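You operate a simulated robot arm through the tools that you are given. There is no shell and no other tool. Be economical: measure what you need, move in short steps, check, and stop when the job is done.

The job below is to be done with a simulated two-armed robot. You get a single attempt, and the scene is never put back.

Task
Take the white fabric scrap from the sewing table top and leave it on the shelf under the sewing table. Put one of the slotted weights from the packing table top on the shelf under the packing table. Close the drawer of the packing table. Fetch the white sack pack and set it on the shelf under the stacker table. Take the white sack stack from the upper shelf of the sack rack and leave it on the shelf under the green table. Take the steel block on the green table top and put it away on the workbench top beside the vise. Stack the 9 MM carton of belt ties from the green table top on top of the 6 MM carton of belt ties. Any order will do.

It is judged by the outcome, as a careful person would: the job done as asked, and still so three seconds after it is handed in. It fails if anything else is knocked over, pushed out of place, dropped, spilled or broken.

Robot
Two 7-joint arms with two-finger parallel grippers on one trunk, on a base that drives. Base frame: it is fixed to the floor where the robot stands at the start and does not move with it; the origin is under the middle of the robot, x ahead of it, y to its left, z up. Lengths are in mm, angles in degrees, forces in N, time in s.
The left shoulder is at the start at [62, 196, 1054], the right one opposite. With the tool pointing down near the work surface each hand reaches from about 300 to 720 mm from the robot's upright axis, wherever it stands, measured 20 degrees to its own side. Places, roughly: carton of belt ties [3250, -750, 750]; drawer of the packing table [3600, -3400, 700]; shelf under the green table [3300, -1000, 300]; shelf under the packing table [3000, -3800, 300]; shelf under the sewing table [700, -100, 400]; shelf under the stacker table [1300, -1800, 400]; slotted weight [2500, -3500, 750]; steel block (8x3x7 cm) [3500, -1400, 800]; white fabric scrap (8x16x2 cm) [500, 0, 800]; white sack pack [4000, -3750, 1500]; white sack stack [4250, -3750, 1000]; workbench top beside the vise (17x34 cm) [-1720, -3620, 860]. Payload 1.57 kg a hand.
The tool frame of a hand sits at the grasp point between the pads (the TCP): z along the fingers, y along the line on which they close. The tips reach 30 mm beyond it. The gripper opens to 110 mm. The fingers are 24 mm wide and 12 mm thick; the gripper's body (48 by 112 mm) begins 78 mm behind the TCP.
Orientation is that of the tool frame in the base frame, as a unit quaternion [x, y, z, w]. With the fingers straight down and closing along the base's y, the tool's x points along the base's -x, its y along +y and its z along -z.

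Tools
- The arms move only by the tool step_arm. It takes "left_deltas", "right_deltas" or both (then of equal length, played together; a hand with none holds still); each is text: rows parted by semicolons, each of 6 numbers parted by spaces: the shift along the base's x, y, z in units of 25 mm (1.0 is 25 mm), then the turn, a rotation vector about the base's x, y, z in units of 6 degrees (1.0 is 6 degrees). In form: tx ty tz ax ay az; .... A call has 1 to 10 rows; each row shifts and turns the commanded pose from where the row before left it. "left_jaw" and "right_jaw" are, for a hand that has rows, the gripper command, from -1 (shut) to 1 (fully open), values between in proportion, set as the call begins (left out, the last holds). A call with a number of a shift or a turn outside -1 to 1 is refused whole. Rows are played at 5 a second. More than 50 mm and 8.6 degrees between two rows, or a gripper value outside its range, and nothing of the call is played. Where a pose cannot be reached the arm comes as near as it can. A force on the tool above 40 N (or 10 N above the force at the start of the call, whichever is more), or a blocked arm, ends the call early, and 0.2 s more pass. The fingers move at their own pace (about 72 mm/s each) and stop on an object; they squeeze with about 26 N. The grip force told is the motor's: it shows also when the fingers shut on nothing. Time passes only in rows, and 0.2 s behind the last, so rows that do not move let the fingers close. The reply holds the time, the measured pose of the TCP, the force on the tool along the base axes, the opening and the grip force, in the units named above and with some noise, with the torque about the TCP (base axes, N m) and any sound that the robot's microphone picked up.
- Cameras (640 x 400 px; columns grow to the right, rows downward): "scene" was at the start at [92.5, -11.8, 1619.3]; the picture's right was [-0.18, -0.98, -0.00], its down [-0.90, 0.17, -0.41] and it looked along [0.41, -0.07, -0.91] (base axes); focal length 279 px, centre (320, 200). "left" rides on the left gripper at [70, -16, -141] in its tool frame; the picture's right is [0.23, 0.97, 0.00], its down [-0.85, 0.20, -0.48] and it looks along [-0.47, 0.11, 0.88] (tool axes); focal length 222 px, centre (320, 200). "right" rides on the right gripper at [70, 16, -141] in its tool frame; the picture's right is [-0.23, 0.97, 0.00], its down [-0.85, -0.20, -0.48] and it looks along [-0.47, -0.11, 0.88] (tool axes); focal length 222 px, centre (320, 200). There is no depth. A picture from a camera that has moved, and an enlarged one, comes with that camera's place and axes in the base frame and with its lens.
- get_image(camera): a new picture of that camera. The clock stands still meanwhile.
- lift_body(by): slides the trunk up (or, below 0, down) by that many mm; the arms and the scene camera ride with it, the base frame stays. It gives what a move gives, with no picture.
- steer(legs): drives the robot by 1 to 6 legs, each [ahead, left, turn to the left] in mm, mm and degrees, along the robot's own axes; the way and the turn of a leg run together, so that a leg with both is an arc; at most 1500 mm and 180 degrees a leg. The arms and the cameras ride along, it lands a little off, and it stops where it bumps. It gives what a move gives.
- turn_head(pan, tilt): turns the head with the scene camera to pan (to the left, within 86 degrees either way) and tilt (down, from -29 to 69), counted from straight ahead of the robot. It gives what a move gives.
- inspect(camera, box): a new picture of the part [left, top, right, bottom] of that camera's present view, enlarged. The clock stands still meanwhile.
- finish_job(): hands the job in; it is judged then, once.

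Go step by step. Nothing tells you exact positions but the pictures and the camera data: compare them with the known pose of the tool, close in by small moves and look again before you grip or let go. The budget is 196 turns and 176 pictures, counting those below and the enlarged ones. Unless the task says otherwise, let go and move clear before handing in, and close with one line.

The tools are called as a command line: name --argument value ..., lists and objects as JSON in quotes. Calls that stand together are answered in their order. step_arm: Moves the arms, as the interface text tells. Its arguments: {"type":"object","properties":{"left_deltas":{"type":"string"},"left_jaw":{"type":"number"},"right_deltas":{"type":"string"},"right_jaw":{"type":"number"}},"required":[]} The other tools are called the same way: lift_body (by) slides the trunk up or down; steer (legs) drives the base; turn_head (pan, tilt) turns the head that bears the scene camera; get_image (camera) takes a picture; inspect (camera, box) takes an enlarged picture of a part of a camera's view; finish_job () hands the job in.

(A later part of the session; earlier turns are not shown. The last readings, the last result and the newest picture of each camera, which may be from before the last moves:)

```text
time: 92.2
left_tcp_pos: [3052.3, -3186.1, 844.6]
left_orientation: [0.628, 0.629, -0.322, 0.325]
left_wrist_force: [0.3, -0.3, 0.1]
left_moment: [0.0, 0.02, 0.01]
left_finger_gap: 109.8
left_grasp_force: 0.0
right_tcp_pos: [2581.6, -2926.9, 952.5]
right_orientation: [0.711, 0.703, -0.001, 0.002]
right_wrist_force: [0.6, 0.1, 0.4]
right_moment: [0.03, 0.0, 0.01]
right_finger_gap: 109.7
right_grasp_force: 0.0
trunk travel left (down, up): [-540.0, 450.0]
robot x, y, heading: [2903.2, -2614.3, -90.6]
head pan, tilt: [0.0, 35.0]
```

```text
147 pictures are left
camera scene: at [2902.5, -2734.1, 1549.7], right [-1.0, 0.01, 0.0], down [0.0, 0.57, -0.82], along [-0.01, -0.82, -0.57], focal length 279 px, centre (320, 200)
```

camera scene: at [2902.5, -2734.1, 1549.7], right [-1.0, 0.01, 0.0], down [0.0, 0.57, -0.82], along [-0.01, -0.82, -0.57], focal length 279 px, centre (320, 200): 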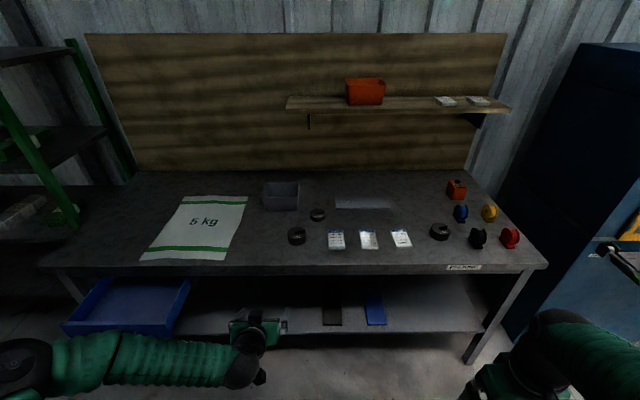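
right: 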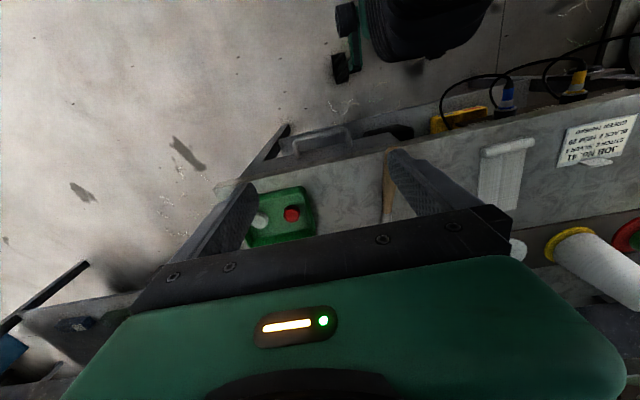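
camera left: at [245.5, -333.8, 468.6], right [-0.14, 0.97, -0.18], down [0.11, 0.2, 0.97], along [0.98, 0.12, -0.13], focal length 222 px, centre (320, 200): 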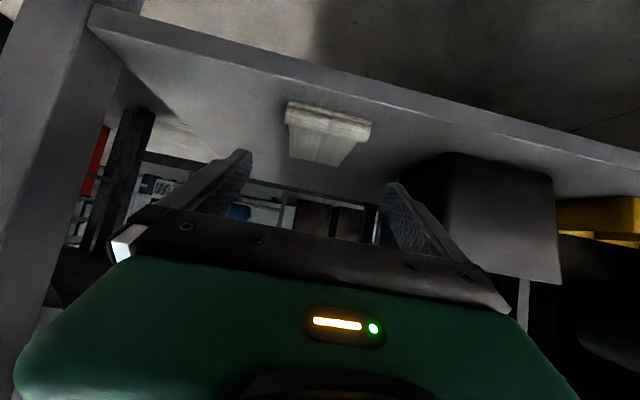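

inspect --camera "scene" --box '[260, 160, 540, 335]'

inspect --camera "scene" --box '[30, 180, 310, 355]'

```text
2.29 times, centred on (400, 248) of scene
camera zoom: at [2902.5, -2734.1, 1549.7], right [-1.0, 0.01, 0.0], down [0.0, 0.57, -0.82], along [-0.01, -0.82, -0.57], focal length 638 px, centre (137, 91)
```

zoom: 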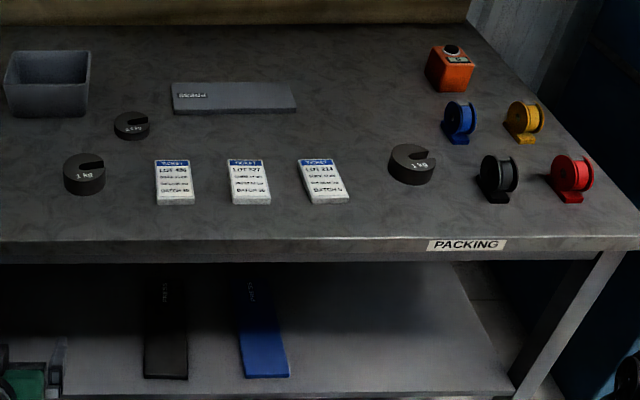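

```text
2.29 times, centred on (170, 268) of scene
camera zoom: at [2902.5, -2734.1, 1549.7], right [-1.0, 0.01, 0.0], down [0.0, 0.57, -0.82], along [-0.01, -0.82, -0.57], focal length 638 px, centre (663, 46)
```

zoom: 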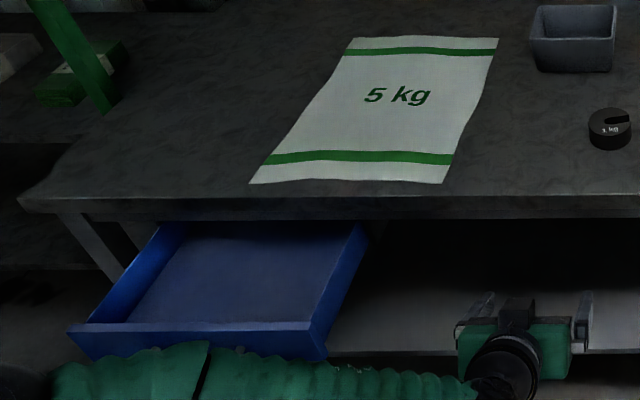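

Three slotted weights lie there; I'll take the left 1 kg one at about (2986, −3599) and set it on the shelf directly below. Moving the left hand above it.

steer --legs '[[0, -66, 0.5], [370, 0, 0]]'

get_image --camera "left"

turn_head --pan 10 --tilt 45

get_image --camera "scene"

```text
time: 95.2
left_tcp_pos: [2983.2, -3553.4, 846.2]
left_orientation: [0.627, 0.63, -0.32, 0.328]
left_wrist_force: [0.1, -0.3, -0.6]
left_moment: [0.01, -0.02, 0.04]
left_finger_gap: 109.7
left_grasp_force: 0.0
right_tcp_pos: [2511.7, -3295.7, 950.6]
right_orientation: [0.709, 0.705, 0.0, 0.003]
right_wrist_force: [-1.0, 0.3, -0.4]
right_moment: [-0.02, -0.01, 0.02]
right_finger_gap: 110.1
right_grasp_force: 0.0
trunk travel left (down, up): [-540.0, 450.0]
robot x, y, heading: [2836.0, -2987.4, -90.2]
head pan, tilt: [0.0, 35.0]
```

```text
144 pictures are left
camera left: at [2964.8, -3395.5, 870.3], right [0.97, 0.14, -0.18], down [0.19, -0.11, 0.98], along [0.12, -0.98, -0.13], focal length 222 px, centre (320, 200)
```

left: 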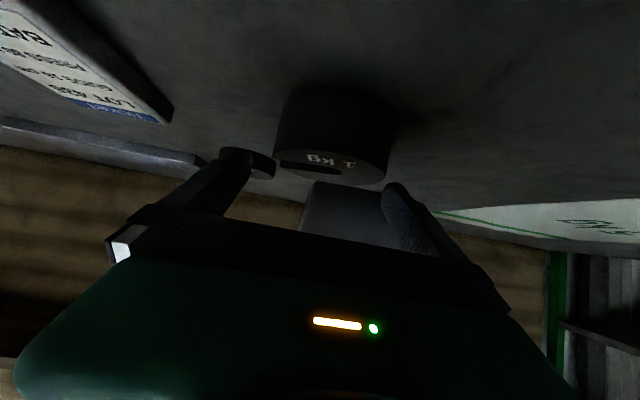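

```text
time: 95.9
left_tcp_pos: [2985.0, -3552.8, 844.7]
left_orientation: [0.627, 0.63, -0.321, 0.327]
left_wrist_force: [-0.6, -0.7, -0.6]
left_moment: [-0.02, -0.02, -0.02]
left_finger_gap: 109.9
left_grasp_force: 0.0
right_tcp_pos: [2512.5, -3296.3, 952.0]
right_orientation: [0.709, 0.705, -0.001, 0.002]
right_wrist_force: [0.3, 0.6, -1.0]
right_moment: [-0.04, 0.01, -0.02]
right_finger_gap: 110.1
right_grasp_force: 0.0
trunk travel left (down, up): [-540.0, 450.0]
robot x, y, heading: [2834.1, -2986.6, -90.4]
head pan, tilt: [10.0, 45.0]
```

```text
143 pictures are left
camera scene: at [2844.7, -3095.2, 1534.9], right [-0.99, -0.17, 0.0], down [-0.12, 0.7, -0.71], along [0.12, -0.7, -0.71], focal length 279 px, centre (320, 200)
```

scene: 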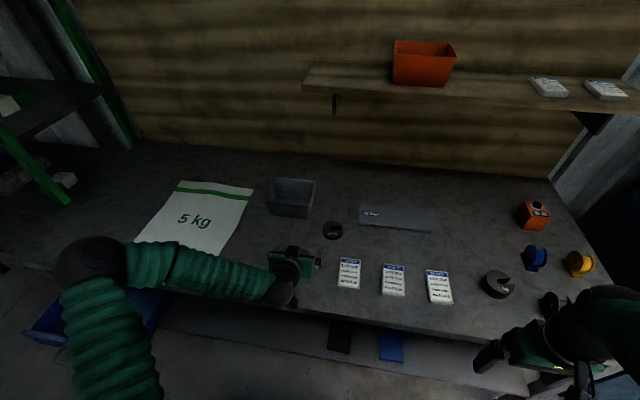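

Parallax puts this table top nearer z 795, so the weight is about (2981, −3550). I'll draw back slightly and lower.

step_arm --left_deltas "0 0.7 0 0 0 0;0 0 -0.3 0 0 0;0 0 -0.2 0 0 0"

get_image --camera "left"

```text
time: 96.7
left_tcp_pos: [2986.4, -3536.1, 834.3]
left_orientation: [0.627, 0.63, -0.322, 0.325]
left_wrist_force: [-0.3, -0.8, -0.3]
left_moment: [0.01, 0.01, 0.0]
left_finger_gap: 109.8
left_grasp_force: 0.2
right_tcp_pos: [2515.8, -3295.9, 952.0]
right_orientation: [0.708, 0.706, -0.001, 0.001]
right_wrist_force: [0.3, -0.2, 0.1]
right_moment: [0.0, -0.02, 0.01]
right_finger_gap: 110.1
right_grasp_force: 0.0
trunk travel left (down, up): [-540.0, 450.0]
robot x, y, heading: [2835.1, -2984.1, -90.4]
head pan, tilt: [10.0, 45.0]
```

```text
142 pictures are left
camera left: at [2968.9, -3378.2, 857.7], right [0.97, 0.14, -0.18], down [0.2, -0.1, 0.97], along [0.12, -0.98, -0.13], focal length 222 px, centre (320, 200)
```

left: 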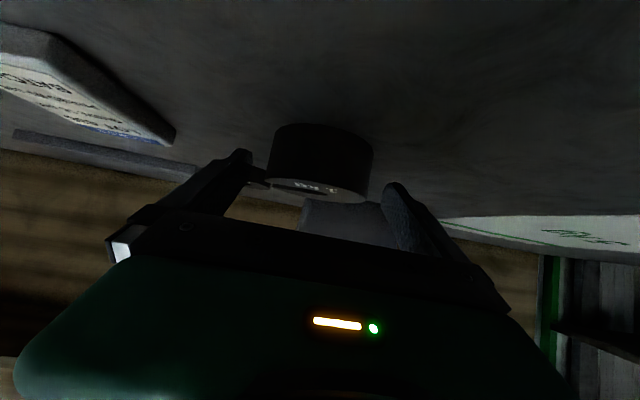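

step_arm --left_deltas "0 0 -0.2 0 0 0;0 0 0 0 0 0"

step_arm --left_deltas "0 0 0 0 0 0;0 0 0 0 0 0;0 0 0 0 0 0;0 0 0 0 0 0" --left_jaw -1

get_image --camera "left"

```text
time: 97.3
left_tcp_pos: [2987.8, -3536.4, 828.4]
left_orientation: [0.625, 0.632, -0.321, 0.327]
left_wrist_force: [0.3, 0.7, -0.5]
left_moment: [0.0, -0.02, 0.01]
left_finger_gap: 109.6
left_grasp_force: 0.0
right_tcp_pos: [2515.9, -3295.8, 953.1]
right_orientation: [0.709, 0.705, -0.001, 0.001]
right_wrist_force: [0.0, 0.3, 0.0]
right_moment: [0.0, 0.03, -0.02]
right_finger_gap: 109.8
right_grasp_force: 0.1
trunk travel left (down, up): [-540.0, 450.0]
robot x, y, heading: [2834.6, -2981.0, -90.1]
head pan, tilt: [10.0, 45.0]
```

```text
time: 98.3
left_tcp_pos: [2987.4, -3535.1, 828.9]
left_orientation: [0.626, 0.631, -0.322, 0.326]
left_wrist_force: [-2.9, -0.1, -0.7]
left_moment: [-0.04, 0.39, 0.0]
left_finger_gap: 72.0
left_grasp_force: 26.7
right_tcp_pos: [2515.7, -3296.2, 953.0]
right_orientation: [0.71, 0.705, -0.001, 0.001]
right_wrist_force: [0.2, 0.9, 0.4]
right_moment: [-0.04, 0.03, -0.02]
right_finger_gap: 109.9
right_grasp_force: 0.1
trunk travel left (down, up): [-540.0, 450.0]
robot x, y, heading: [2836.1, -2981.6, -90.3]
head pan, tilt: [10.0, 45.0]
```

```text
141 pictures are left
camera left: at [2969.3, -3378.2, 852.7], right [0.97, 0.14, -0.18], down [0.2, -0.1, 0.97], along [0.12, -0.98, -0.13], focal length 222 px, centre (320, 200)
```

left: 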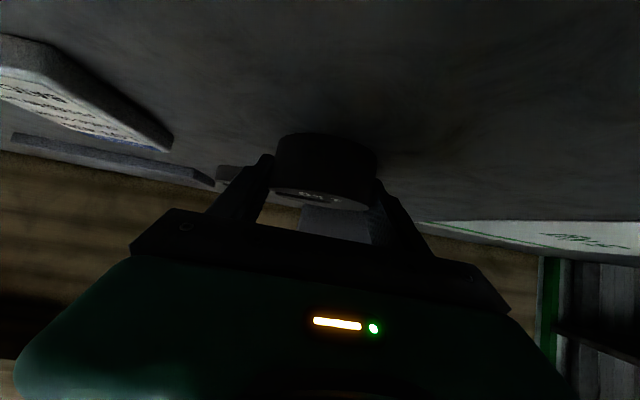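

Gripped at 72 mm. Lifting to check the hold.

step_arm --left_deltas "0 0 0.4 0 0 0;0 0 0.7 0 0 0;0 0 0.7 0 0 0"

get_image --camera "left"

```text
time: 99.1
left_tcp_pos: [2988.8, -3535.8, 872.1]
left_orientation: [0.627, 0.631, -0.321, 0.325]
left_wrist_force: [0.7, 0.0, -9.1]
left_moment: [-0.05, 0.04, -0.04]
left_finger_gap: 71.8
left_grasp_force: 25.8
right_tcp_pos: [2517.1, -3296.9, 952.8]
right_orientation: [0.709, 0.705, -0.001, 0.001]
right_wrist_force: [0.2, 0.0, 0.1]
right_moment: [0.0, 0.02, 0.03]
right_finger_gap: 110.1
right_grasp_force: 0.1
trunk travel left (down, up): [-540.0, 450.0]
robot x, y, heading: [2834.2, -2983.8, -90.3]
head pan, tilt: [10.0, 45.0]
```

```text
140 pictures are left
camera left: at [2969.9, -3377.8, 896.8], right [0.97, 0.14, -0.18], down [0.2, -0.11, 0.97], along [0.12, -0.98, -0.13], focal length 222 px, centre (320, 200)
```

left: 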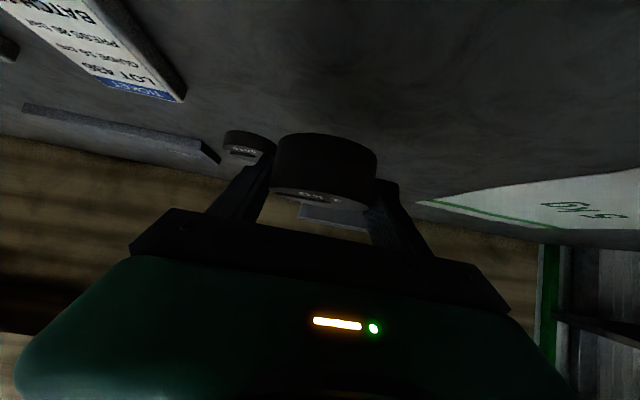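

Held firmly (9 N). Backing out, shifting left, and lowering to shelf height.

steer --legs '[[-330, 0, 0], [0, 90, 0]]'

lift_body --by -360

get_image --camera "left"

get_image --camera "scene"

```text
time: 102.0
left_tcp_pos: [3055.8, -3204.8, 876.6]
left_orientation: [0.631, 0.626, -0.316, 0.333]
left_wrist_force: [-3.1, -0.9, -9.5]
left_moment: [0.0, -0.05, 0.11]
left_finger_gap: 71.9
left_grasp_force: 26.2
right_tcp_pos: [2583.9, -2964.1, 945.6]
right_orientation: [0.71, 0.704, 0.005, 0.008]
right_wrist_force: [-0.9, 0.9, -1.3]
right_moment: [-0.04, -0.15, -0.03]
right_finger_gap: 110.2
right_grasp_force: 0.1
trunk travel left (down, up): [-540.0, 450.0]
robot x, y, heading: [2923.0, -2652.3, -90.0]
head pan, tilt: [10.0, 45.0]
```

```text
time: 105.5
left_tcp_pos: [3075.7, -3203.5, 514.1]
left_orientation: [0.627, 0.63, -0.324, 0.324]
left_wrist_force: [-0.6, 0.1, -9.8]
left_moment: [-0.01, 0.02, 0.02]
left_finger_gap: 71.8
left_grasp_force: 26.3
right_tcp_pos: [2604.8, -2963.2, 593.9]
right_orientation: [0.71, 0.704, -0.002, 0.0]
right_wrist_force: [0.3, 0.0, -0.7]
right_moment: [-0.02, 0.06, 0.03]
right_finger_gap: 110.2
right_grasp_force: 0.1
trunk travel left (down, up): [-180.0, 810.0]
robot x, y, heading: [2918.5, -2650.8, -90.1]
head pan, tilt: [10.0, 45.0]
```

```text
139 pictures are left
camera left: at [3058.0, -3045.4, 537.4], right [0.97, 0.14, -0.19], down [0.2, -0.1, 0.97], along [0.11, -0.99, -0.13], focal length 222 px, centre (320, 200)
```

left: 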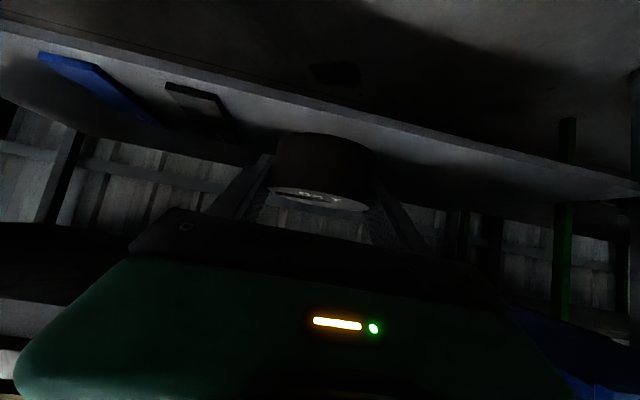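

```text
138 pictures are left
camera scene: at [2937.5, -2764.9, 1174.7], right [-0.99, -0.17, 0.0], down [-0.12, 0.7, -0.71], along [0.12, -0.69, -0.71], focal length 279 px, centre (320, 200)
```

scene: 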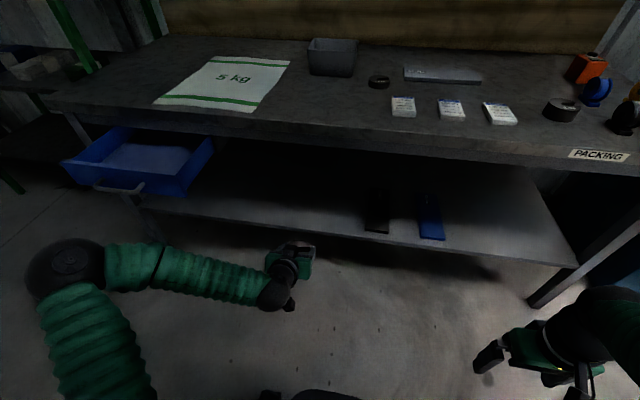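

The forearm's elbow would hit the open drawer here, so I'll use the free shelf space on the right (x≈2420) instead.

steer --legs '[[0, -655, 0]]'

get_image --camera "scene"

get_image --camera "left"

```text
time: 109.1
left_tcp_pos: [2424.7, -3202.2, 512.6]
left_orientation: [0.624, 0.632, -0.323, 0.326]
left_wrist_force: [1.0, 1.1, -9.8]
left_moment: [-0.06, 0.05, -0.02]
left_finger_gap: 71.8
left_grasp_force: 26.0
right_tcp_pos: [1952.6, -2966.1, 594.2]
right_orientation: [0.708, 0.707, -0.002, 0.0]
right_wrist_force: [-0.8, 0.6, 0.1]
right_moment: [-0.02, -0.04, 0.04]
right_finger_gap: 109.7
right_grasp_force: 0.0
trunk travel left (down, up): [-180.0, 810.0]
robot x, y, heading: [2265.7, -2652.2, -89.6]
head pan, tilt: [10.0, 45.0]
```

```text
137 pictures are left
camera scene: at [2283.5, -2764.9, 1174.6], right [-0.98, -0.18, 0.0], down [-0.13, 0.7, -0.7], along [0.12, -0.69, -0.71], focal length 279 px, centre (320, 200)
```

scene: 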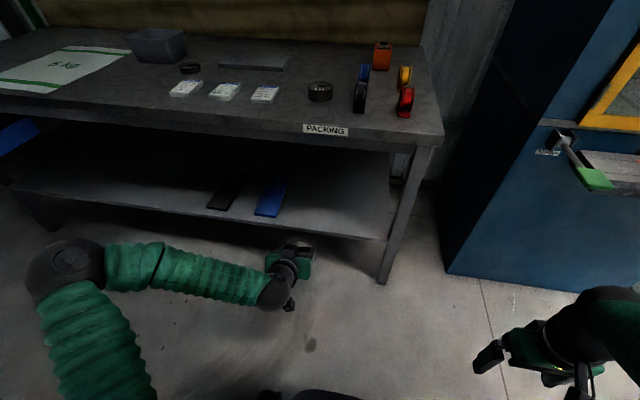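

```text
136 pictures are left
camera left: at [2405.5, -3044.4, 537.1], right [0.97, 0.14, -0.19], down [0.2, -0.1, 0.97], along [0.12, -0.98, -0.13], focal length 222 px, centre (320, 200)
```

left: 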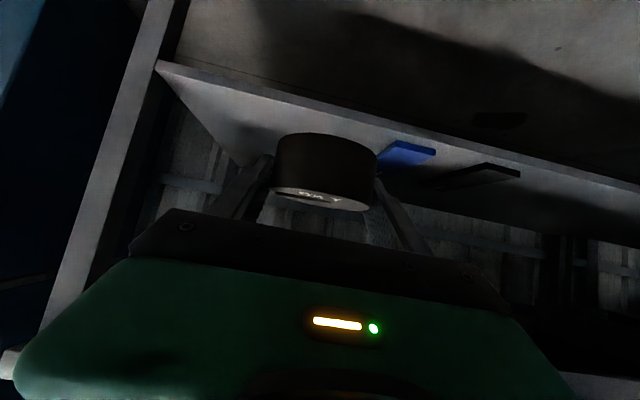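

The right side is clear. Driving in over the shelf.

steer --legs '[[285, 0, 0]]'

get_image --camera "left"

```text
time: 111.1
left_tcp_pos: [2418.2, -3489.9, 513.0]
left_orientation: [0.628, 0.629, -0.324, 0.324]
left_wrist_force: [0.3, -0.3, -10.4]
left_moment: [-0.01, 0.03, 0.01]
left_finger_gap: 71.7
left_grasp_force: 26.1
right_tcp_pos: [1947.3, -3250.8, 594.4]
right_orientation: [0.711, 0.703, -0.002, 0.0]
right_wrist_force: [-0.4, -1.0, -0.5]
right_moment: [0.0, -0.01, 0.0]
right_finger_gap: 109.9
right_grasp_force: 0.0
trunk travel left (down, up): [-180.0, 810.0]
robot x, y, heading: [2265.7, -2939.8, -90.3]
head pan, tilt: [10.0, 45.0]
```

```text
135 pictures are left
camera left: at [2401.3, -3332.2, 537.4], right [0.97, 0.14, -0.19], down [0.2, -0.11, 0.97], along [0.11, -0.99, -0.13], focal length 222 px, centre (320, 200)
```

left: 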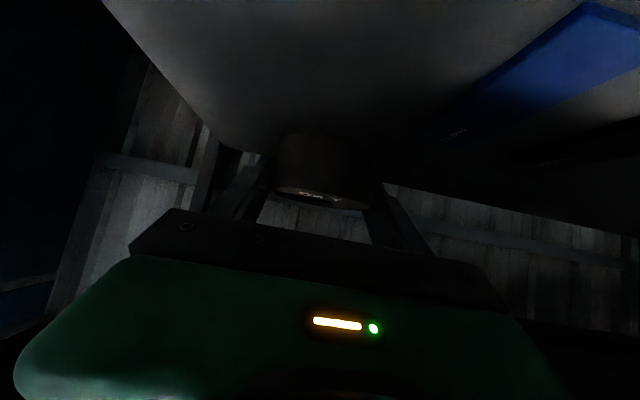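

step_arm --left_deltas "0 0 -0.9 0 0 0;0 0 -0.9 0 0 0;0 0 -0.9 0 0 0;0 0 -0.9 0 0 0;0 0 -0.7 0 0 0"

step_arm --left_deltas "0 0 -0.16 0 0 0;0 0 -0.16 0 0 0;0 0 -0.16 0 0 0;0 0 -0.16 0 0 0"

get_image --camera "left"

```text
time: 112.3
left_tcp_pos: [2419.0, -3489.7, 415.5]
left_orientation: [0.626, 0.63, -0.324, 0.325]
left_wrist_force: [-0.2, 0.7, -9.7]
left_moment: [-0.01, 0.04, 0.03]
left_finger_gap: 72.2
left_grasp_force: 26.3
left hand out of reach, approached as far as the arm can: row 5
right_tcp_pos: [1947.9, -3248.4, 593.8]
right_orientation: [0.711, 0.703, -0.002, 0.001]
right_wrist_force: [0.4, 0.3, -0.7]
right_moment: [0.0, 0.0, -0.01]
right_finger_gap: 110.0
right_grasp_force: 0.0
trunk travel left (down, up): [-180.0, 810.0]
robot x, y, heading: [2266.3, -2942.7, -90.1]
head pan, tilt: [10.0, 45.0]
```

```text
time: 113.3
left_tcp_pos: [2419.4, -3489.9, 416.1]
left_orientation: [0.626, 0.631, -0.323, 0.325]
left_wrist_force: [0.5, 0.0, -9.2]
left_moment: [-0.04, 0.01, -0.03]
left_finger_gap: 71.7
left_grasp_force: 26.1
left hand out of reach, approached as far as the arm can: row 1, 2, 3, 4
right_tcp_pos: [1948.0, -3248.2, 594.8]
right_orientation: [0.71, 0.704, -0.003, 0.0]
right_wrist_force: [-0.2, 0.0, -0.1]
right_moment: [0.01, 0.01, 0.03]
right_finger_gap: 109.9
right_grasp_force: 0.1
trunk travel left (down, up): [-180.0, 810.0]
robot x, y, heading: [2267.5, -2938.5, -90.6]
head pan, tilt: [10.0, 45.0]
```

```text
134 pictures are left
camera left: at [2400.3, -3331.4, 440.7], right [0.97, 0.14, -0.18], down [0.2, -0.1, 0.97], along [0.12, -0.98, -0.13], focal length 222 px, centre (320, 200)
```

left: 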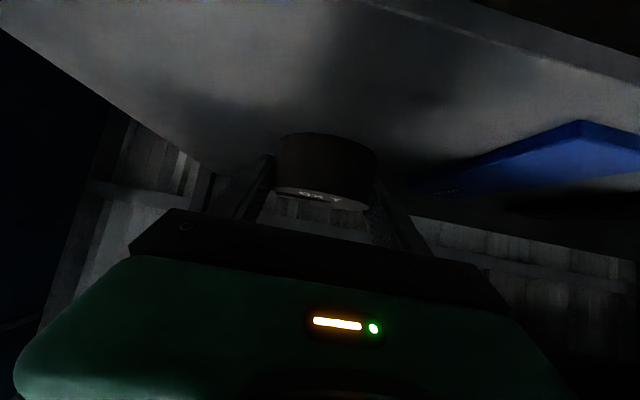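

The arm is at its low limit; I'll lower the trunk a bit and finish with arm steps.

lift_body --by -20

step_arm --left_deltas "0 0 0.1 0 0 0"

lift_body --by -10

get_image --camera "left"

```text
time: 114.0
left_tcp_pos: [2418.4, -3489.4, 395.8]
left_orientation: [0.626, 0.63, -0.323, 0.325]
left_wrist_force: [-0.4, 0.6, -9.1]
left_moment: [0.02, 0.02, 0.01]
left_finger_gap: 71.8
left_grasp_force: 25.4
right_tcp_pos: [1947.0, -3249.1, 574.7]
right_orientation: [0.711, 0.703, -0.005, 0.001]
right_wrist_force: [-0.3, -0.9, 0.5]
right_moment: [-0.02, 0.01, 0.01]
right_finger_gap: 109.9
right_grasp_force: 0.0
trunk travel left (down, up): [-160.0, 830.0]
robot x, y, heading: [2264.6, -2941.4, -90.2]
head pan, tilt: [10.0, 45.0]
```

```text
time: 114.4
left_tcp_pos: [2417.1, -3489.3, 399.6]
left_orientation: [0.627, 0.63, -0.323, 0.325]
left_wrist_force: [0.5, -0.6, -9.6]
left_moment: [-0.04, 0.02, 0.01]
left_finger_gap: 71.8
left_grasp_force: 25.9
right_tcp_pos: [1947.7, -3248.6, 574.4]
right_orientation: [0.711, 0.703, -0.004, 0.0]
right_wrist_force: [-0.5, 0.3, 0.3]
right_moment: [0.0, -0.01, -0.01]
right_finger_gap: 109.9
right_grasp_force: 0.1
trunk travel left (down, up): [-160.0, 830.0]
robot x, y, heading: [2267.7, -2938.9, -90.4]
head pan, tilt: [10.0, 45.0]
```

```text
time: 115.0
left_tcp_pos: [2418.4, -3489.9, 389.3]
left_orientation: [0.626, 0.631, -0.322, 0.326]
left_wrist_force: [-0.2, 0.3, -9.8]
left_moment: [-0.04, 0.05, 0.0]
left_finger_gap: 71.8
left_grasp_force: 25.4
right_tcp_pos: [1947.9, -3248.4, 564.8]
right_orientation: [0.71, 0.704, -0.004, 0.001]
right_wrist_force: [0.4, 0.2, -0.4]
right_moment: [0.0, -0.01, 0.02]
right_finger_gap: 110.0
right_grasp_force: 0.0
trunk travel left (down, up): [-150.0, 840.0]
robot x, y, heading: [2264.4, -2932.6, -90.0]
head pan, tilt: [10.0, 45.0]
```

```text
133 pictures are left
camera left: at [2400.3, -3331.1, 413.4], right [0.97, 0.14, -0.18], down [0.2, -0.1, 0.97], along [0.12, -0.98, -0.13], focal length 222 px, centre (320, 200)
```

left: 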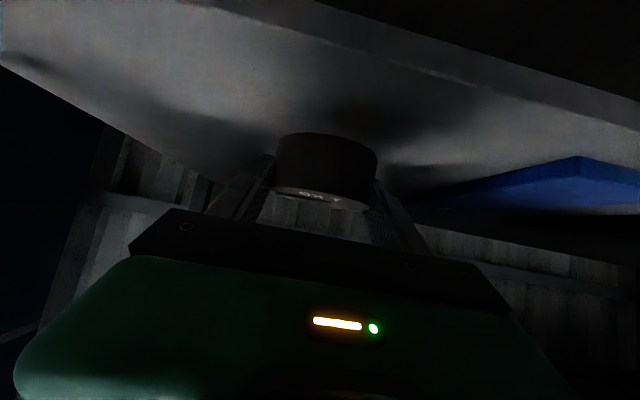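

lift_body --by -15

step_arm --left_deltas "0 0 -0.1 0 0 0;0 0 -0.1 0 0 0"

step_arm --left_deltas "0 0 -0.1 0 0 0;0 0 -0.1 0 0 0"

get_image --camera "left"

```text
time: 115.6
left_tcp_pos: [2418.8, -3488.4, 374.3]
left_orientation: [0.626, 0.63, -0.324, 0.325]
left_wrist_force: [-0.3, -0.3, -9.5]
left_moment: [-0.05, 0.02, 0.01]
left_finger_gap: 71.9
left_grasp_force: 25.9
right_tcp_pos: [1946.4, -3250.1, 549.6]
right_orientation: [0.711, 0.703, -0.003, 0.001]
right_wrist_force: [-0.1, 0.4, 0.7]
right_moment: [0.01, 0.01, -0.02]
right_finger_gap: 110.0
right_grasp_force: 0.0
trunk travel left (down, up): [-135.0, 855.0]
robot x, y, heading: [2266.6, -2941.1, -90.2]
head pan, tilt: [10.0, 45.0]
```

```text
time: 116.2
left_tcp_pos: [2417.8, -3488.2, 369.7]
left_orientation: [0.627, 0.631, -0.321, 0.325]
left_wrist_force: [0.2, -0.4, -9.3]
left_moment: [-0.02, 0.05, -0.01]
left_finger_gap: 71.6
left_grasp_force: 25.7
right_tcp_pos: [1947.1, -3249.1, 548.9]
right_orientation: [0.711, 0.703, -0.003, 0.001]
right_wrist_force: [0.0, -0.2, -0.6]
right_moment: [-0.03, -0.02, 0.01]
right_finger_gap: 110.2
right_grasp_force: 0.1
trunk travel left (down, up): [-135.0, 855.0]
robot x, y, heading: [2270.2, -2938.0, -90.3]
head pan, tilt: [10.0, 45.0]
```

```text
time: 116.8
left_tcp_pos: [2417.9, -3489.1, 369.2]
left_orientation: [0.626, 0.631, -0.322, 0.325]
left_wrist_force: [0.5, 0.2, -8.9]
left_moment: [0.0, 0.01, 0.01]
left_finger_gap: 72.0
left_grasp_force: 26.1
left hand out of reach, approached as far as the arm can: row 2
right_tcp_pos: [1946.9, -3248.2, 550.0]
right_orientation: [0.711, 0.703, -0.003, 0.0]
right_wrist_force: [0.3, 0.1, 0.0]
right_moment: [0.03, -0.02, -0.01]
right_finger_gap: 109.9
right_grasp_force: 0.1
trunk travel left (down, up): [-135.0, 855.0]
robot x, y, heading: [2268.1, -2937.3, -90.3]
head pan, tilt: [10.0, 45.0]
```

```text
132 pictures are left
camera left: at [2399.7, -3331.3, 393.9], right [0.97, 0.14, -0.18], down [0.2, -0.11, 0.97], along [0.12, -0.98, -0.13], focal length 222 px, centre (320, 200)
```

left: 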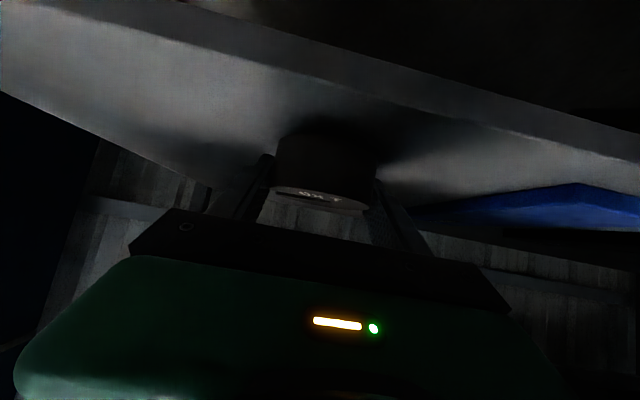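

lift_body --by -4

lift_body --by -4

lift_body --by -4

get_image --camera "left"

```text
time: 117.3
left_tcp_pos: [2417.7, -3489.2, 366.2]
left_orientation: [0.626, 0.631, -0.322, 0.326]
left_wrist_force: [-0.4, -0.3, -10.1]
left_moment: [-0.03, 0.02, 0.0]
left_finger_gap: 71.8
left_grasp_force: 25.8
right_tcp_pos: [1948.1, -3248.5, 545.5]
right_orientation: [0.711, 0.703, -0.003, 0.001]
right_wrist_force: [0.0, -0.6, 0.6]
right_moment: [-0.01, -0.01, 0.01]
right_finger_gap: 110.1
right_grasp_force: 0.1
trunk travel left (down, up): [-131.0, 859.0]
robot x, y, heading: [2271.6, -2937.4, -90.2]
head pan, tilt: [10.0, 45.0]
```

```text
time: 117.8
left_tcp_pos: [2416.9, -3489.6, 362.5]
left_orientation: [0.626, 0.631, -0.323, 0.326]
left_wrist_force: [-0.1, -0.7, -10.4]
left_moment: [-0.01, 0.04, 0.03]
left_finger_gap: 71.7
left_grasp_force: 25.5
right_tcp_pos: [1947.7, -3249.5, 541.9]
right_orientation: [0.711, 0.703, -0.003, 0.001]
right_wrist_force: [0.0, 0.1, -0.1]
right_moment: [-0.02, 0.01, -0.02]
right_finger_gap: 109.9
right_grasp_force: 0.1
trunk travel left (down, up): [-127.0, 863.0]
robot x, y, heading: [2260.7, -2938.7, -90.4]
head pan, tilt: [10.0, 45.0]
```

```text
time: 118.4
left_tcp_pos: [2417.9, -3490.8, 358.6]
left_orientation: [0.627, 0.63, -0.324, 0.325]
left_wrist_force: [0.2, -1.4, -1.8]
left_moment: [0.17, 0.25, -0.02]
left_finger_gap: 71.6
left_grasp_force: 25.8
right_tcp_pos: [1947.4, -3248.7, 538.2]
right_orientation: [0.711, 0.703, -0.003, 0.002]
right_wrist_force: [0.6, -0.1, 0.6]
right_moment: [0.01, 0.02, -0.02]
right_finger_gap: 110.3
right_grasp_force: 0.1
trunk travel left (down, up): [-123.0, 867.0]
robot x, y, heading: [2266.6, -2937.7, -90.3]
head pan, tilt: [10.0, 45.0]
```

```text
131 pictures are left
camera left: at [2399.5, -3331.6, 382.8], right [0.97, 0.14, -0.18], down [0.2, -0.1, 0.97], along [0.12, -0.98, -0.13], focal length 222 px, centre (320, 200)
```

left: 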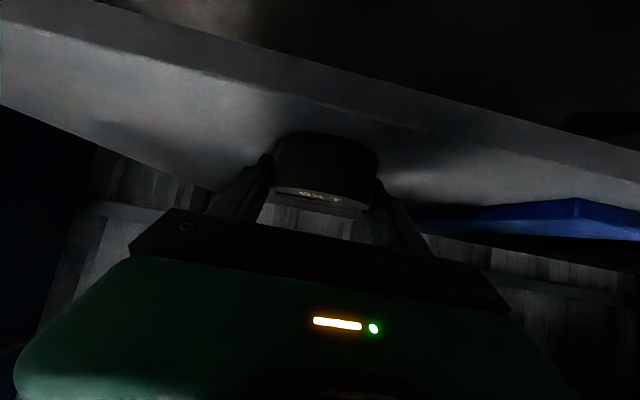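

Contact: the shelf now bears the weight. One more millimetre, open, and withdraw up and back.

lift_body --by -1

step_arm --left_deltas "0 0 0 0 0 0;0 0 0 0 0 0;0 0 0 0 0 0;0 0 0 0 0 0" --left_jaw 1

step_arm --left_deltas "0 0 0.4 0 0 0;0 0.4 0.7 0 0 0;0 0.8 0.7 0 0 0;0 1 0.7 0 0 0;0 1 0.7 0 0 0"

get_image --camera "left"

```text
time: 118.9
left_tcp_pos: [2417.8, -3490.3, 359.4]
left_orientation: [0.625, 0.63, -0.323, 0.327]
left_wrist_force: [2.0, 1.0, 10.3]
left_moment: [0.63, 0.42, -0.09]
left_finger_gap: 72.0
left_grasp_force: 25.6
right_tcp_pos: [1947.0, -3247.7, 536.7]
right_orientation: [0.711, 0.704, -0.004, 0.002]
right_wrist_force: [-0.3, -1.3, 0.3]
right_moment: [0.01, 0.06, 0.01]
right_finger_gap: 110.0
right_grasp_force: 0.0
trunk travel left (down, up): [-122.0, 868.0]
robot x, y, heading: [2267.2, -2940.6, -90.2]
head pan, tilt: [10.0, 45.0]
```

```text
time: 119.9
left_tcp_pos: [2417.1, -3488.7, 357.6]
left_orientation: [0.627, 0.63, -0.322, 0.325]
left_wrist_force: [2.2, 4.5, 5.5]
left_moment: [-0.01, 0.29, -0.17]
left_finger_gap: 108.2
left_grasp_force: 0.0
right_tcp_pos: [1947.5, -3248.4, 537.4]
right_orientation: [0.711, 0.704, -0.003, 0.002]
right_wrist_force: [-0.9, 0.3, -0.1]
right_moment: [0.01, 0.0, 0.02]
right_finger_gap: 109.8
right_grasp_force: 0.1
trunk travel left (down, up): [-122.0, 868.0]
robot x, y, heading: [2263.1, -2939.6, -90.1]
head pan, tilt: [10.0, 45.0]
```

```text
time: 121.1
left_tcp_pos: [2411.7, -3431.7, 433.8]
left_orientation: [0.626, 0.631, -0.322, 0.326]
left_wrist_force: [1.1, -0.1, -0.2]
left_moment: [-0.01, 0.02, 0.0]
left_finger_gap: 110.2
left_grasp_force: 0.0
left hand out of reach, approached as far as the arm can: row 5
right_tcp_pos: [1947.8, -3248.2, 535.9]
right_orientation: [0.711, 0.703, -0.003, 0.003]
right_wrist_force: [0.2, 0.8, -0.7]
right_moment: [-0.01, 0.03, -0.02]
right_finger_gap: 109.9
right_grasp_force: 0.1
trunk travel left (down, up): [-122.0, 868.0]
robot x, y, heading: [2267.5, -2940.9, -90.3]
head pan, tilt: [10.0, 45.0]
```

```text
130 pictures are left
camera left: at [2394.0, -3274.3, 457.6], right [0.97, 0.14, -0.18], down [0.2, -0.11, 0.97], along [0.12, -0.98, -0.13], focal length 222 px, centre (320, 200)
```

left: 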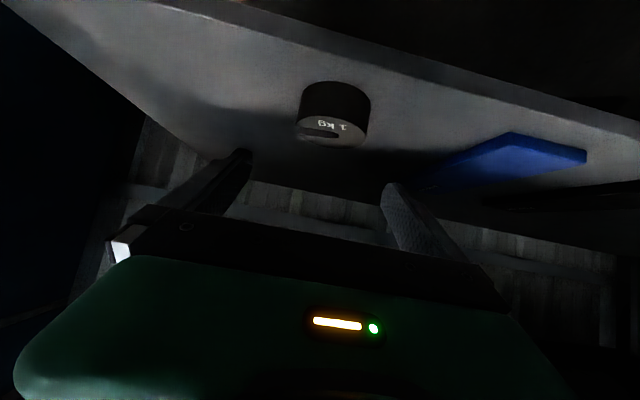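

The weight stands on the shelf. Next the drawer: back out, raise, and shift left to face it.

steer --legs '[[-300, 0, 0], [0, 1110, 0]]'

lift_body --by 300

get_image --camera "scene"

get_image --camera "left"

```text
time: 128.4
left_tcp_pos: [3504.8, -3154.6, 432.9]
left_orientation: [0.637, 0.62, -0.328, 0.32]
left_wrist_force: [-0.7, -0.2, -0.6]
left_moment: [-0.03, 0.01, 0.03]
left_finger_gap: 109.9
left_grasp_force: 0.1
right_tcp_pos: [3046.6, -2955.9, 536.6]
right_orientation: [0.723, 0.691, -0.003, 0.002]
right_wrist_force: [-0.6, -0.9, -0.2]
right_moment: [0.0, -0.03, 0.02]
right_finger_gap: 109.8
right_grasp_force: 0.1
trunk travel left (down, up): [-122.0, 868.0]
robot x, y, heading: [3374.9, -2658.0, -92.2]
head pan, tilt: [10.0, 45.0]
```

```text
time: 131.4
left_tcp_pos: [3505.6, -3155.3, 732.0]
left_orientation: [0.637, 0.621, -0.327, 0.32]
left_wrist_force: [-0.3, -0.2, 0.2]
left_moment: [-0.01, -0.01, -0.01]
left_finger_gap: 110.1
left_grasp_force: 0.0
right_tcp_pos: [3047.9, -2956.4, 836.9]
right_orientation: [0.723, 0.691, -0.004, 0.001]
right_wrist_force: [-0.1, 0.2, -0.5]
right_moment: [-0.03, 0.0, 0.02]
right_finger_gap: 110.0
right_grasp_force: 0.1
trunk travel left (down, up): [-422.0, 568.0]
robot x, y, heading: [3377.0, -2657.0, -92.1]
head pan, tilt: [10.0, 45.0]
```

```text
129 pictures are left
camera scene: at [3386.4, -2769.7, 1416.8], right [-0.99, -0.14, 0.0], down [-0.1, 0.7, -0.71], along [0.1, -0.7, -0.71], focal length 279 px, centre (320, 200)
```

scene: 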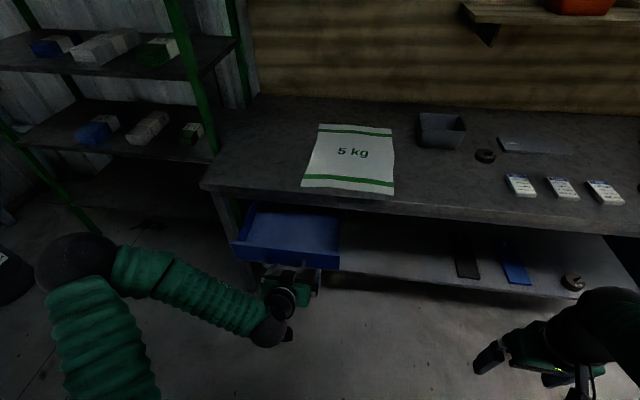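

```text
128 pictures are left
camera left: at [3492.5, -2997.4, 757.5], right [0.98, 0.11, -0.18], down [0.2, -0.11, 0.97], along [0.08, -0.99, -0.13], focal length 222 px, centre (320, 200)
```

left: 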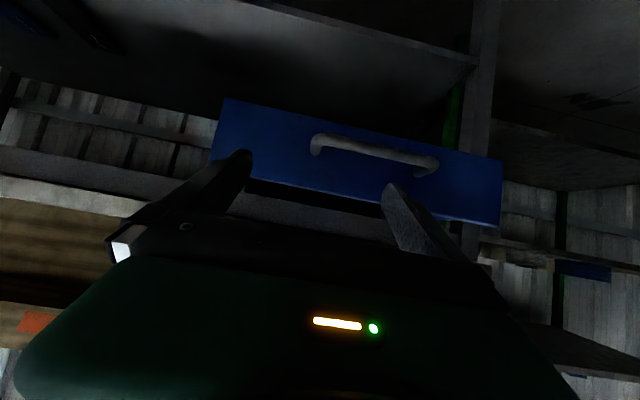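

The drawer front spans x≈3400–3700 with a bar handle at mid-height. I'll shut the gripper, aim just above the handle and push along −y.

step_arm --left_deltas "0.6 0 0 0 0 0;0.6 0 0 0 0 0;0.6 0 -0.3 0 0 0;0 0 0 0 0 0;0 0 0 0 0 0" --left_jaw -1

step_arm --left_deltas "0 -0.5 0 0 0 0;0 -0.4 0 0 0 0"

get_image --camera "left"

```text
time: 132.6
left_tcp_pos: [3549.8, -3160.8, 723.6]
left_orientation: [0.636, 0.621, -0.328, 0.321]
left_wrist_force: [0.3, 0.3, -0.3]
left_moment: [-0.01, -0.02, 0.01]
left_finger_gap: 0.0
left_grasp_force: 21.6
left hand out of reach, approached as far as the arm can: row 1
right_tcp_pos: [3047.9, -2956.7, 836.1]
right_orientation: [0.722, 0.692, -0.003, 0.002]
right_wrist_force: [-0.5, -0.4, 0.3]
right_moment: [0.02, -0.02, -0.02]
right_finger_gap: 110.0
right_grasp_force: 0.1
trunk travel left (down, up): [-422.0, 568.0]
robot x, y, heading: [3373.1, -2660.6, -92.3]
head pan, tilt: [10.0, 45.0]
```

```text
time: 133.2
left_tcp_pos: [3550.6, -3181.5, 724.2]
left_orientation: [0.637, 0.62, -0.328, 0.32]
left_wrist_force: [0.1, -0.5, -0.6]
left_moment: [0.0, -0.02, -0.01]
left_finger_gap: 0.0
left_grasp_force: 21.2
right_tcp_pos: [3046.8, -2956.1, 836.6]
right_orientation: [0.722, 0.692, -0.003, 0.002]
right_wrist_force: [-0.5, 0.0, -0.3]
right_moment: [-0.05, 0.01, -0.01]
right_finger_gap: 109.9
right_grasp_force: 0.2
trunk travel left (down, up): [-422.0, 568.0]
robot x, y, heading: [3371.1, -2663.6, -92.4]
head pan, tilt: [10.0, 45.0]
```

```text
127 pictures are left
camera left: at [3537.4, -3023.2, 749.3], right [0.98, 0.11, -0.18], down [0.2, -0.11, 0.97], along [0.08, -0.99, -0.13], focal length 222 px, centre (320, 200)
```

left: 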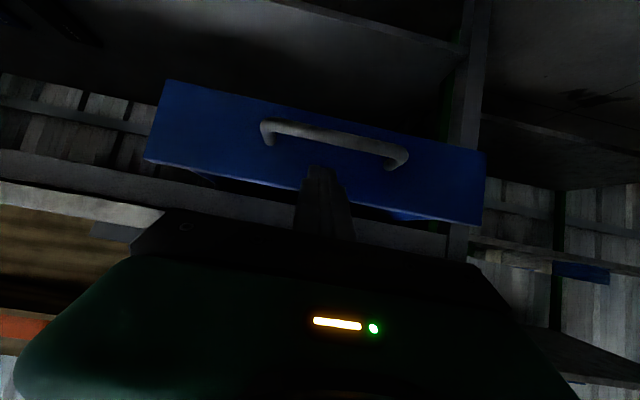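

The tip sits between handle and top edge, near centre. Pushing.

step_arm --left_deltas "0 -0.8 0 0 0 0;0 -0.8 0 0 0 0;0 -0.8 0 0 0 0;0 -0.8 0 0 0 0"

get_image --camera "left"

```text
time: 134.2
left_tcp_pos: [3549.3, -3262.1, 724.6]
left_orientation: [0.637, 0.62, -0.328, 0.32]
left_wrist_force: [0.1, 0.3, 0.5]
left_moment: [0.01, 0.02, 0.0]
left_finger_gap: 0.0
left_grasp_force: 21.8
right_tcp_pos: [3047.3, -2956.0, 835.7]
right_orientation: [0.722, 0.692, -0.003, 0.001]
right_wrist_force: [-0.1, -0.2, -0.8]
right_moment: [-0.01, 0.01, -0.04]
right_finger_gap: 110.0
right_grasp_force: 0.0
trunk travel left (down, up): [-422.0, 568.0]
robot x, y, heading: [3373.2, -2659.1, -92.3]
head pan, tilt: [10.0, 45.0]
```

```text
126 pictures are left
camera left: at [3537.2, -3104.8, 749.0], right [0.98, 0.11, -0.18], down [0.2, -0.11, 0.97], along [0.08, -0.99, -0.13], focal length 222 px, centre (320, 200)
```

left: 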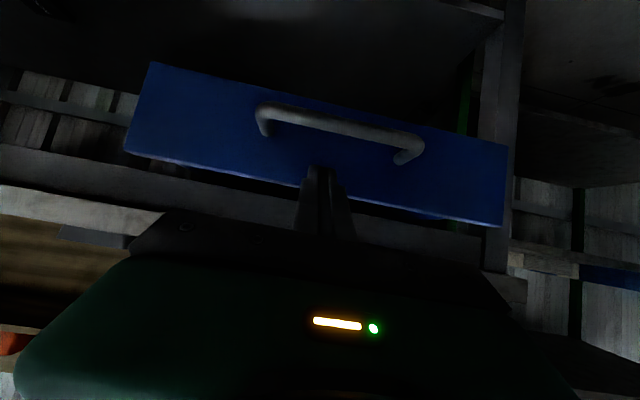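

step_arm --left_deltas "0 -0.8 0 0 0 0;0 -0.8 0 0 0 0;0 -0.8 0 0 0 0"

get_image --camera "left"

get_image --camera "scene"

```text
time: 135.0
left_tcp_pos: [3549.5, -3322.7, 725.4]
left_orientation: [0.637, 0.62, -0.328, 0.32]
left_wrist_force: [-0.2, -0.5, -0.2]
left_moment: [0.01, -0.02, 0.0]
left_finger_gap: 0.1
left_grasp_force: 21.3
right_tcp_pos: [3047.2, -2957.2, 836.5]
right_orientation: [0.722, 0.692, -0.003, 0.001]
right_wrist_force: [-1.1, 0.3, -0.7]
right_moment: [0.0, 0.0, 0.01]
right_finger_gap: 110.1
right_grasp_force: 0.0
trunk travel left (down, up): [-422.0, 568.0]
robot x, y, heading: [3373.0, -2658.6, -92.3]
head pan, tilt: [10.0, 45.0]
```

```text
125 pictures are left
camera left: at [3537.0, -3163.8, 749.2], right [0.98, 0.11, -0.18], down [0.2, -0.11, 0.97], along [0.08, -0.99, -0.13], focal length 222 px, centre (320, 200)
```

left: 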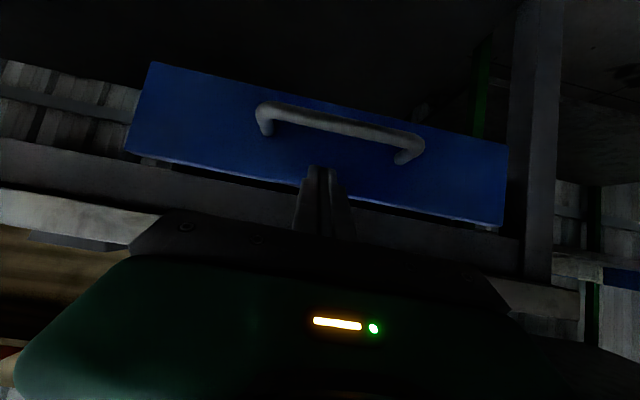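

```text
124 pictures are left
camera scene: at [3386.5, -2770.8, 1416.7], right [-0.99, -0.14, 0.0], down [-0.1, 0.7, -0.71], along [0.1, -0.7, -0.71], focal length 279 px, centre (320, 200)
```

scene: 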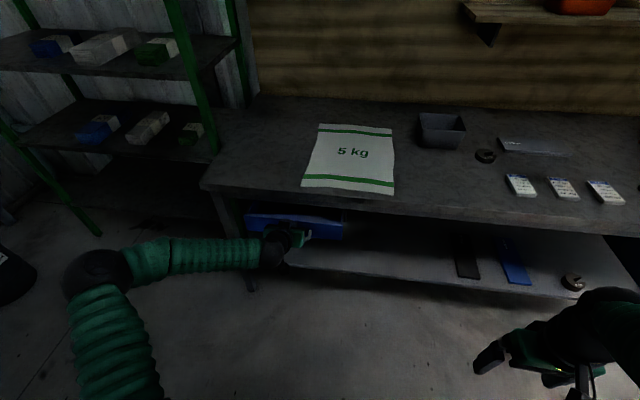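

The drawer moves with the hand. Pushing on until it meets a stop.

step_arm --left_deltas "0 -0.7 0 0 0 0;0 -0.7 0 0 0 0;0 -0.6 0 0 0 0"

step_arm --left_deltas "0 -0.4 0 0 0 0;0 -0.4 0 0 0 0;0 -0.4 0 0 0 0;0 -0.4 0 0 0 0"

get_image --camera "scene"

get_image --camera "left"

```text
time: 135.8
left_tcp_pos: [3549.7, -3372.6, 724.8]
left_orientation: [0.637, 0.62, -0.328, 0.32]
left_wrist_force: [0.7, -0.4, 1.3]
left_moment: [0.01, 0.02, 0.01]
left_finger_gap: 0.2
left_grasp_force: 21.2
right_tcp_pos: [3046.9, -2956.3, 835.4]
right_orientation: [0.723, 0.691, -0.002, 0.001]
right_wrist_force: [-0.6, -0.3, -0.2]
right_moment: [-0.01, 0.0, 0.03]
right_finger_gap: 109.9
right_grasp_force: 0.0
trunk travel left (down, up): [-422.0, 568.0]
robot x, y, heading: [3374.0, -2659.2, -92.2]
head pan, tilt: [10.0, 45.0]
```

```text
time: 136.4
left_tcp_pos: [3549.8, -3377.9, 725.7]
left_orientation: [0.637, 0.622, -0.326, 0.318]
left_wrist_force: [3.5, 26.7, 14.9]
left_moment: [-0.25, -0.2, 0.14]
left_finger_gap: 0.1
left_grasp_force: 21.2
right_tcp_pos: [3048.2, -2951.1, 838.8]
right_orientation: [0.722, 0.692, -0.005, 0.004]
right_wrist_force: [0.3, -0.5, -0.1]
right_moment: [0.02, 0.01, -0.02]
right_finger_gap: 109.8
right_grasp_force: 0.0
trunk travel left (down, up): [-422.0, 568.0]
robot x, y, heading: [3374.5, -2656.3, -91.9]
head pan, tilt: [10.0, 45.0]
stopped in row 2 (left hand): the force on the tool passed its limit at 55 N (the readings are from after the stop); the commanded pose is now the measured one
```

```text
123 pictures are left
camera scene: at [3386.6, -2760.5, 1418.0], right [-0.99, -0.14, 0.0], down [-0.1, 0.7, -0.71], along [0.1, -0.7, -0.7], focal length 279 px, centre (320, 200)
```

scene: 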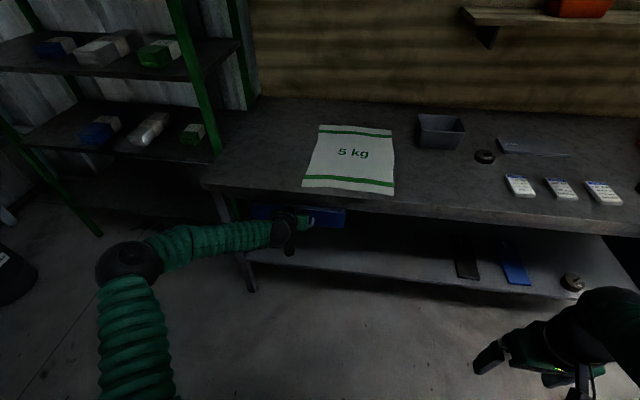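

```text
122 pictures are left
camera left: at [3536.3, -3219.7, 750.9], right [0.98, 0.11, -0.18], down [0.2, -0.12, 0.97], along [0.08, -0.99, -0.14], focal length 222 px, centre (320, 200)
```

left: 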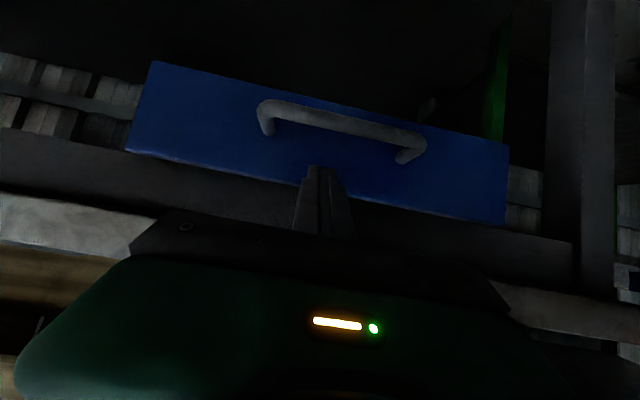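

It met a hard stop with the face flush under the top. I'll pull back and look at the drawer and the sack rack.

step_arm --left_deltas "0 1 0 0 0 0;0 1 0 0 0 0;0 1 0 0 0 0;0 1 0 0 0 0;0 1 0 0 0 0;0 1 0 0 0 0"

lift_body --by 200

turn_head --pan 35 --tilt 25

get_image --camera "scene"

```text
time: 137.8
left_tcp_pos: [3549.3, -3231.2, 720.6]
left_orientation: [0.638, 0.623, -0.324, 0.317]
left_wrist_force: [0.6, -0.4, -0.1]
left_moment: [0.0, -0.01, -0.02]
left_finger_gap: 0.0
left_grasp_force: 21.6
right_tcp_pos: [3048.1, -2955.7, 836.8]
right_orientation: [0.722, 0.691, -0.004, 0.002]
right_wrist_force: [0.9, 0.3, -0.5]
right_moment: [0.0, -0.01, 0.03]
right_finger_gap: 110.0
right_grasp_force: 0.0
trunk travel left (down, up): [-422.0, 568.0]
robot x, y, heading: [3378.0, -2653.6, -92.1]
head pan, tilt: [10.0, 45.0]
```

```text
time: 139.9
left_tcp_pos: [3549.5, -3232.2, 919.8]
left_orientation: [0.637, 0.624, -0.324, 0.316]
left_wrist_force: [0.1, 0.4, 0.4]
left_moment: [0.01, -0.05, 0.0]
left_finger_gap: 0.0
left_grasp_force: 21.4
right_tcp_pos: [3048.0, -2956.2, 1037.5]
right_orientation: [0.722, 0.692, -0.004, 0.002]
right_wrist_force: [-1.1, 0.2, -0.2]
right_moment: [-0.01, 0.01, 0.02]
right_finger_gap: 110.1
right_grasp_force: 0.0
trunk travel left (down, up): [-622.0, 368.0]
robot x, y, heading: [3373.6, -2654.4, -92.3]
head pan, tilt: [10.0, 45.0]
```

```text
time: 140.8
left_tcp_pos: [3549.4, -3232.0, 918.9]
left_orientation: [0.637, 0.623, -0.325, 0.317]
left_wrist_force: [-0.1, -0.4, -0.8]
left_moment: [0.0, -0.03, 0.01]
left_finger_gap: 0.0
left_grasp_force: 21.2
right_tcp_pos: [3047.2, -2956.2, 1037.8]
right_orientation: [0.722, 0.692, -0.003, 0.002]
right_wrist_force: [0.7, 0.4, 0.4]
right_moment: [0.0, -0.01, 0.03]
right_finger_gap: 110.1
right_grasp_force: 0.1
trunk travel left (down, up): [-622.0, 368.0]
robot x, y, heading: [3377.3, -2656.3, -92.0]
head pan, tilt: [35.0, 25.0]
```

```text
121 pictures are left
camera scene: at [3425.8, -2766.7, 1647.4], right [-0.84, -0.54, 0.0], down [-0.23, 0.36, -0.91], along [0.49, -0.76, -0.42], focal length 279 px, centre (320, 200)
```

scene: 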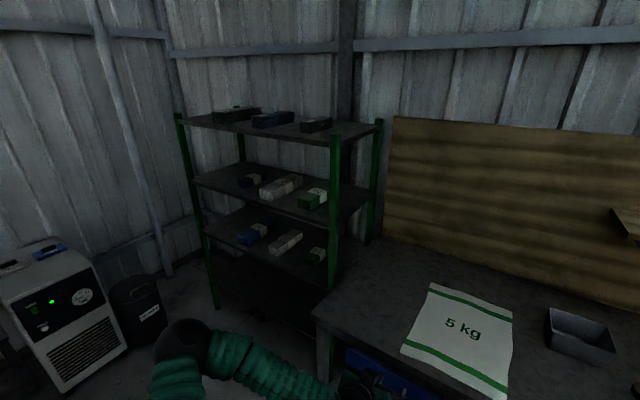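

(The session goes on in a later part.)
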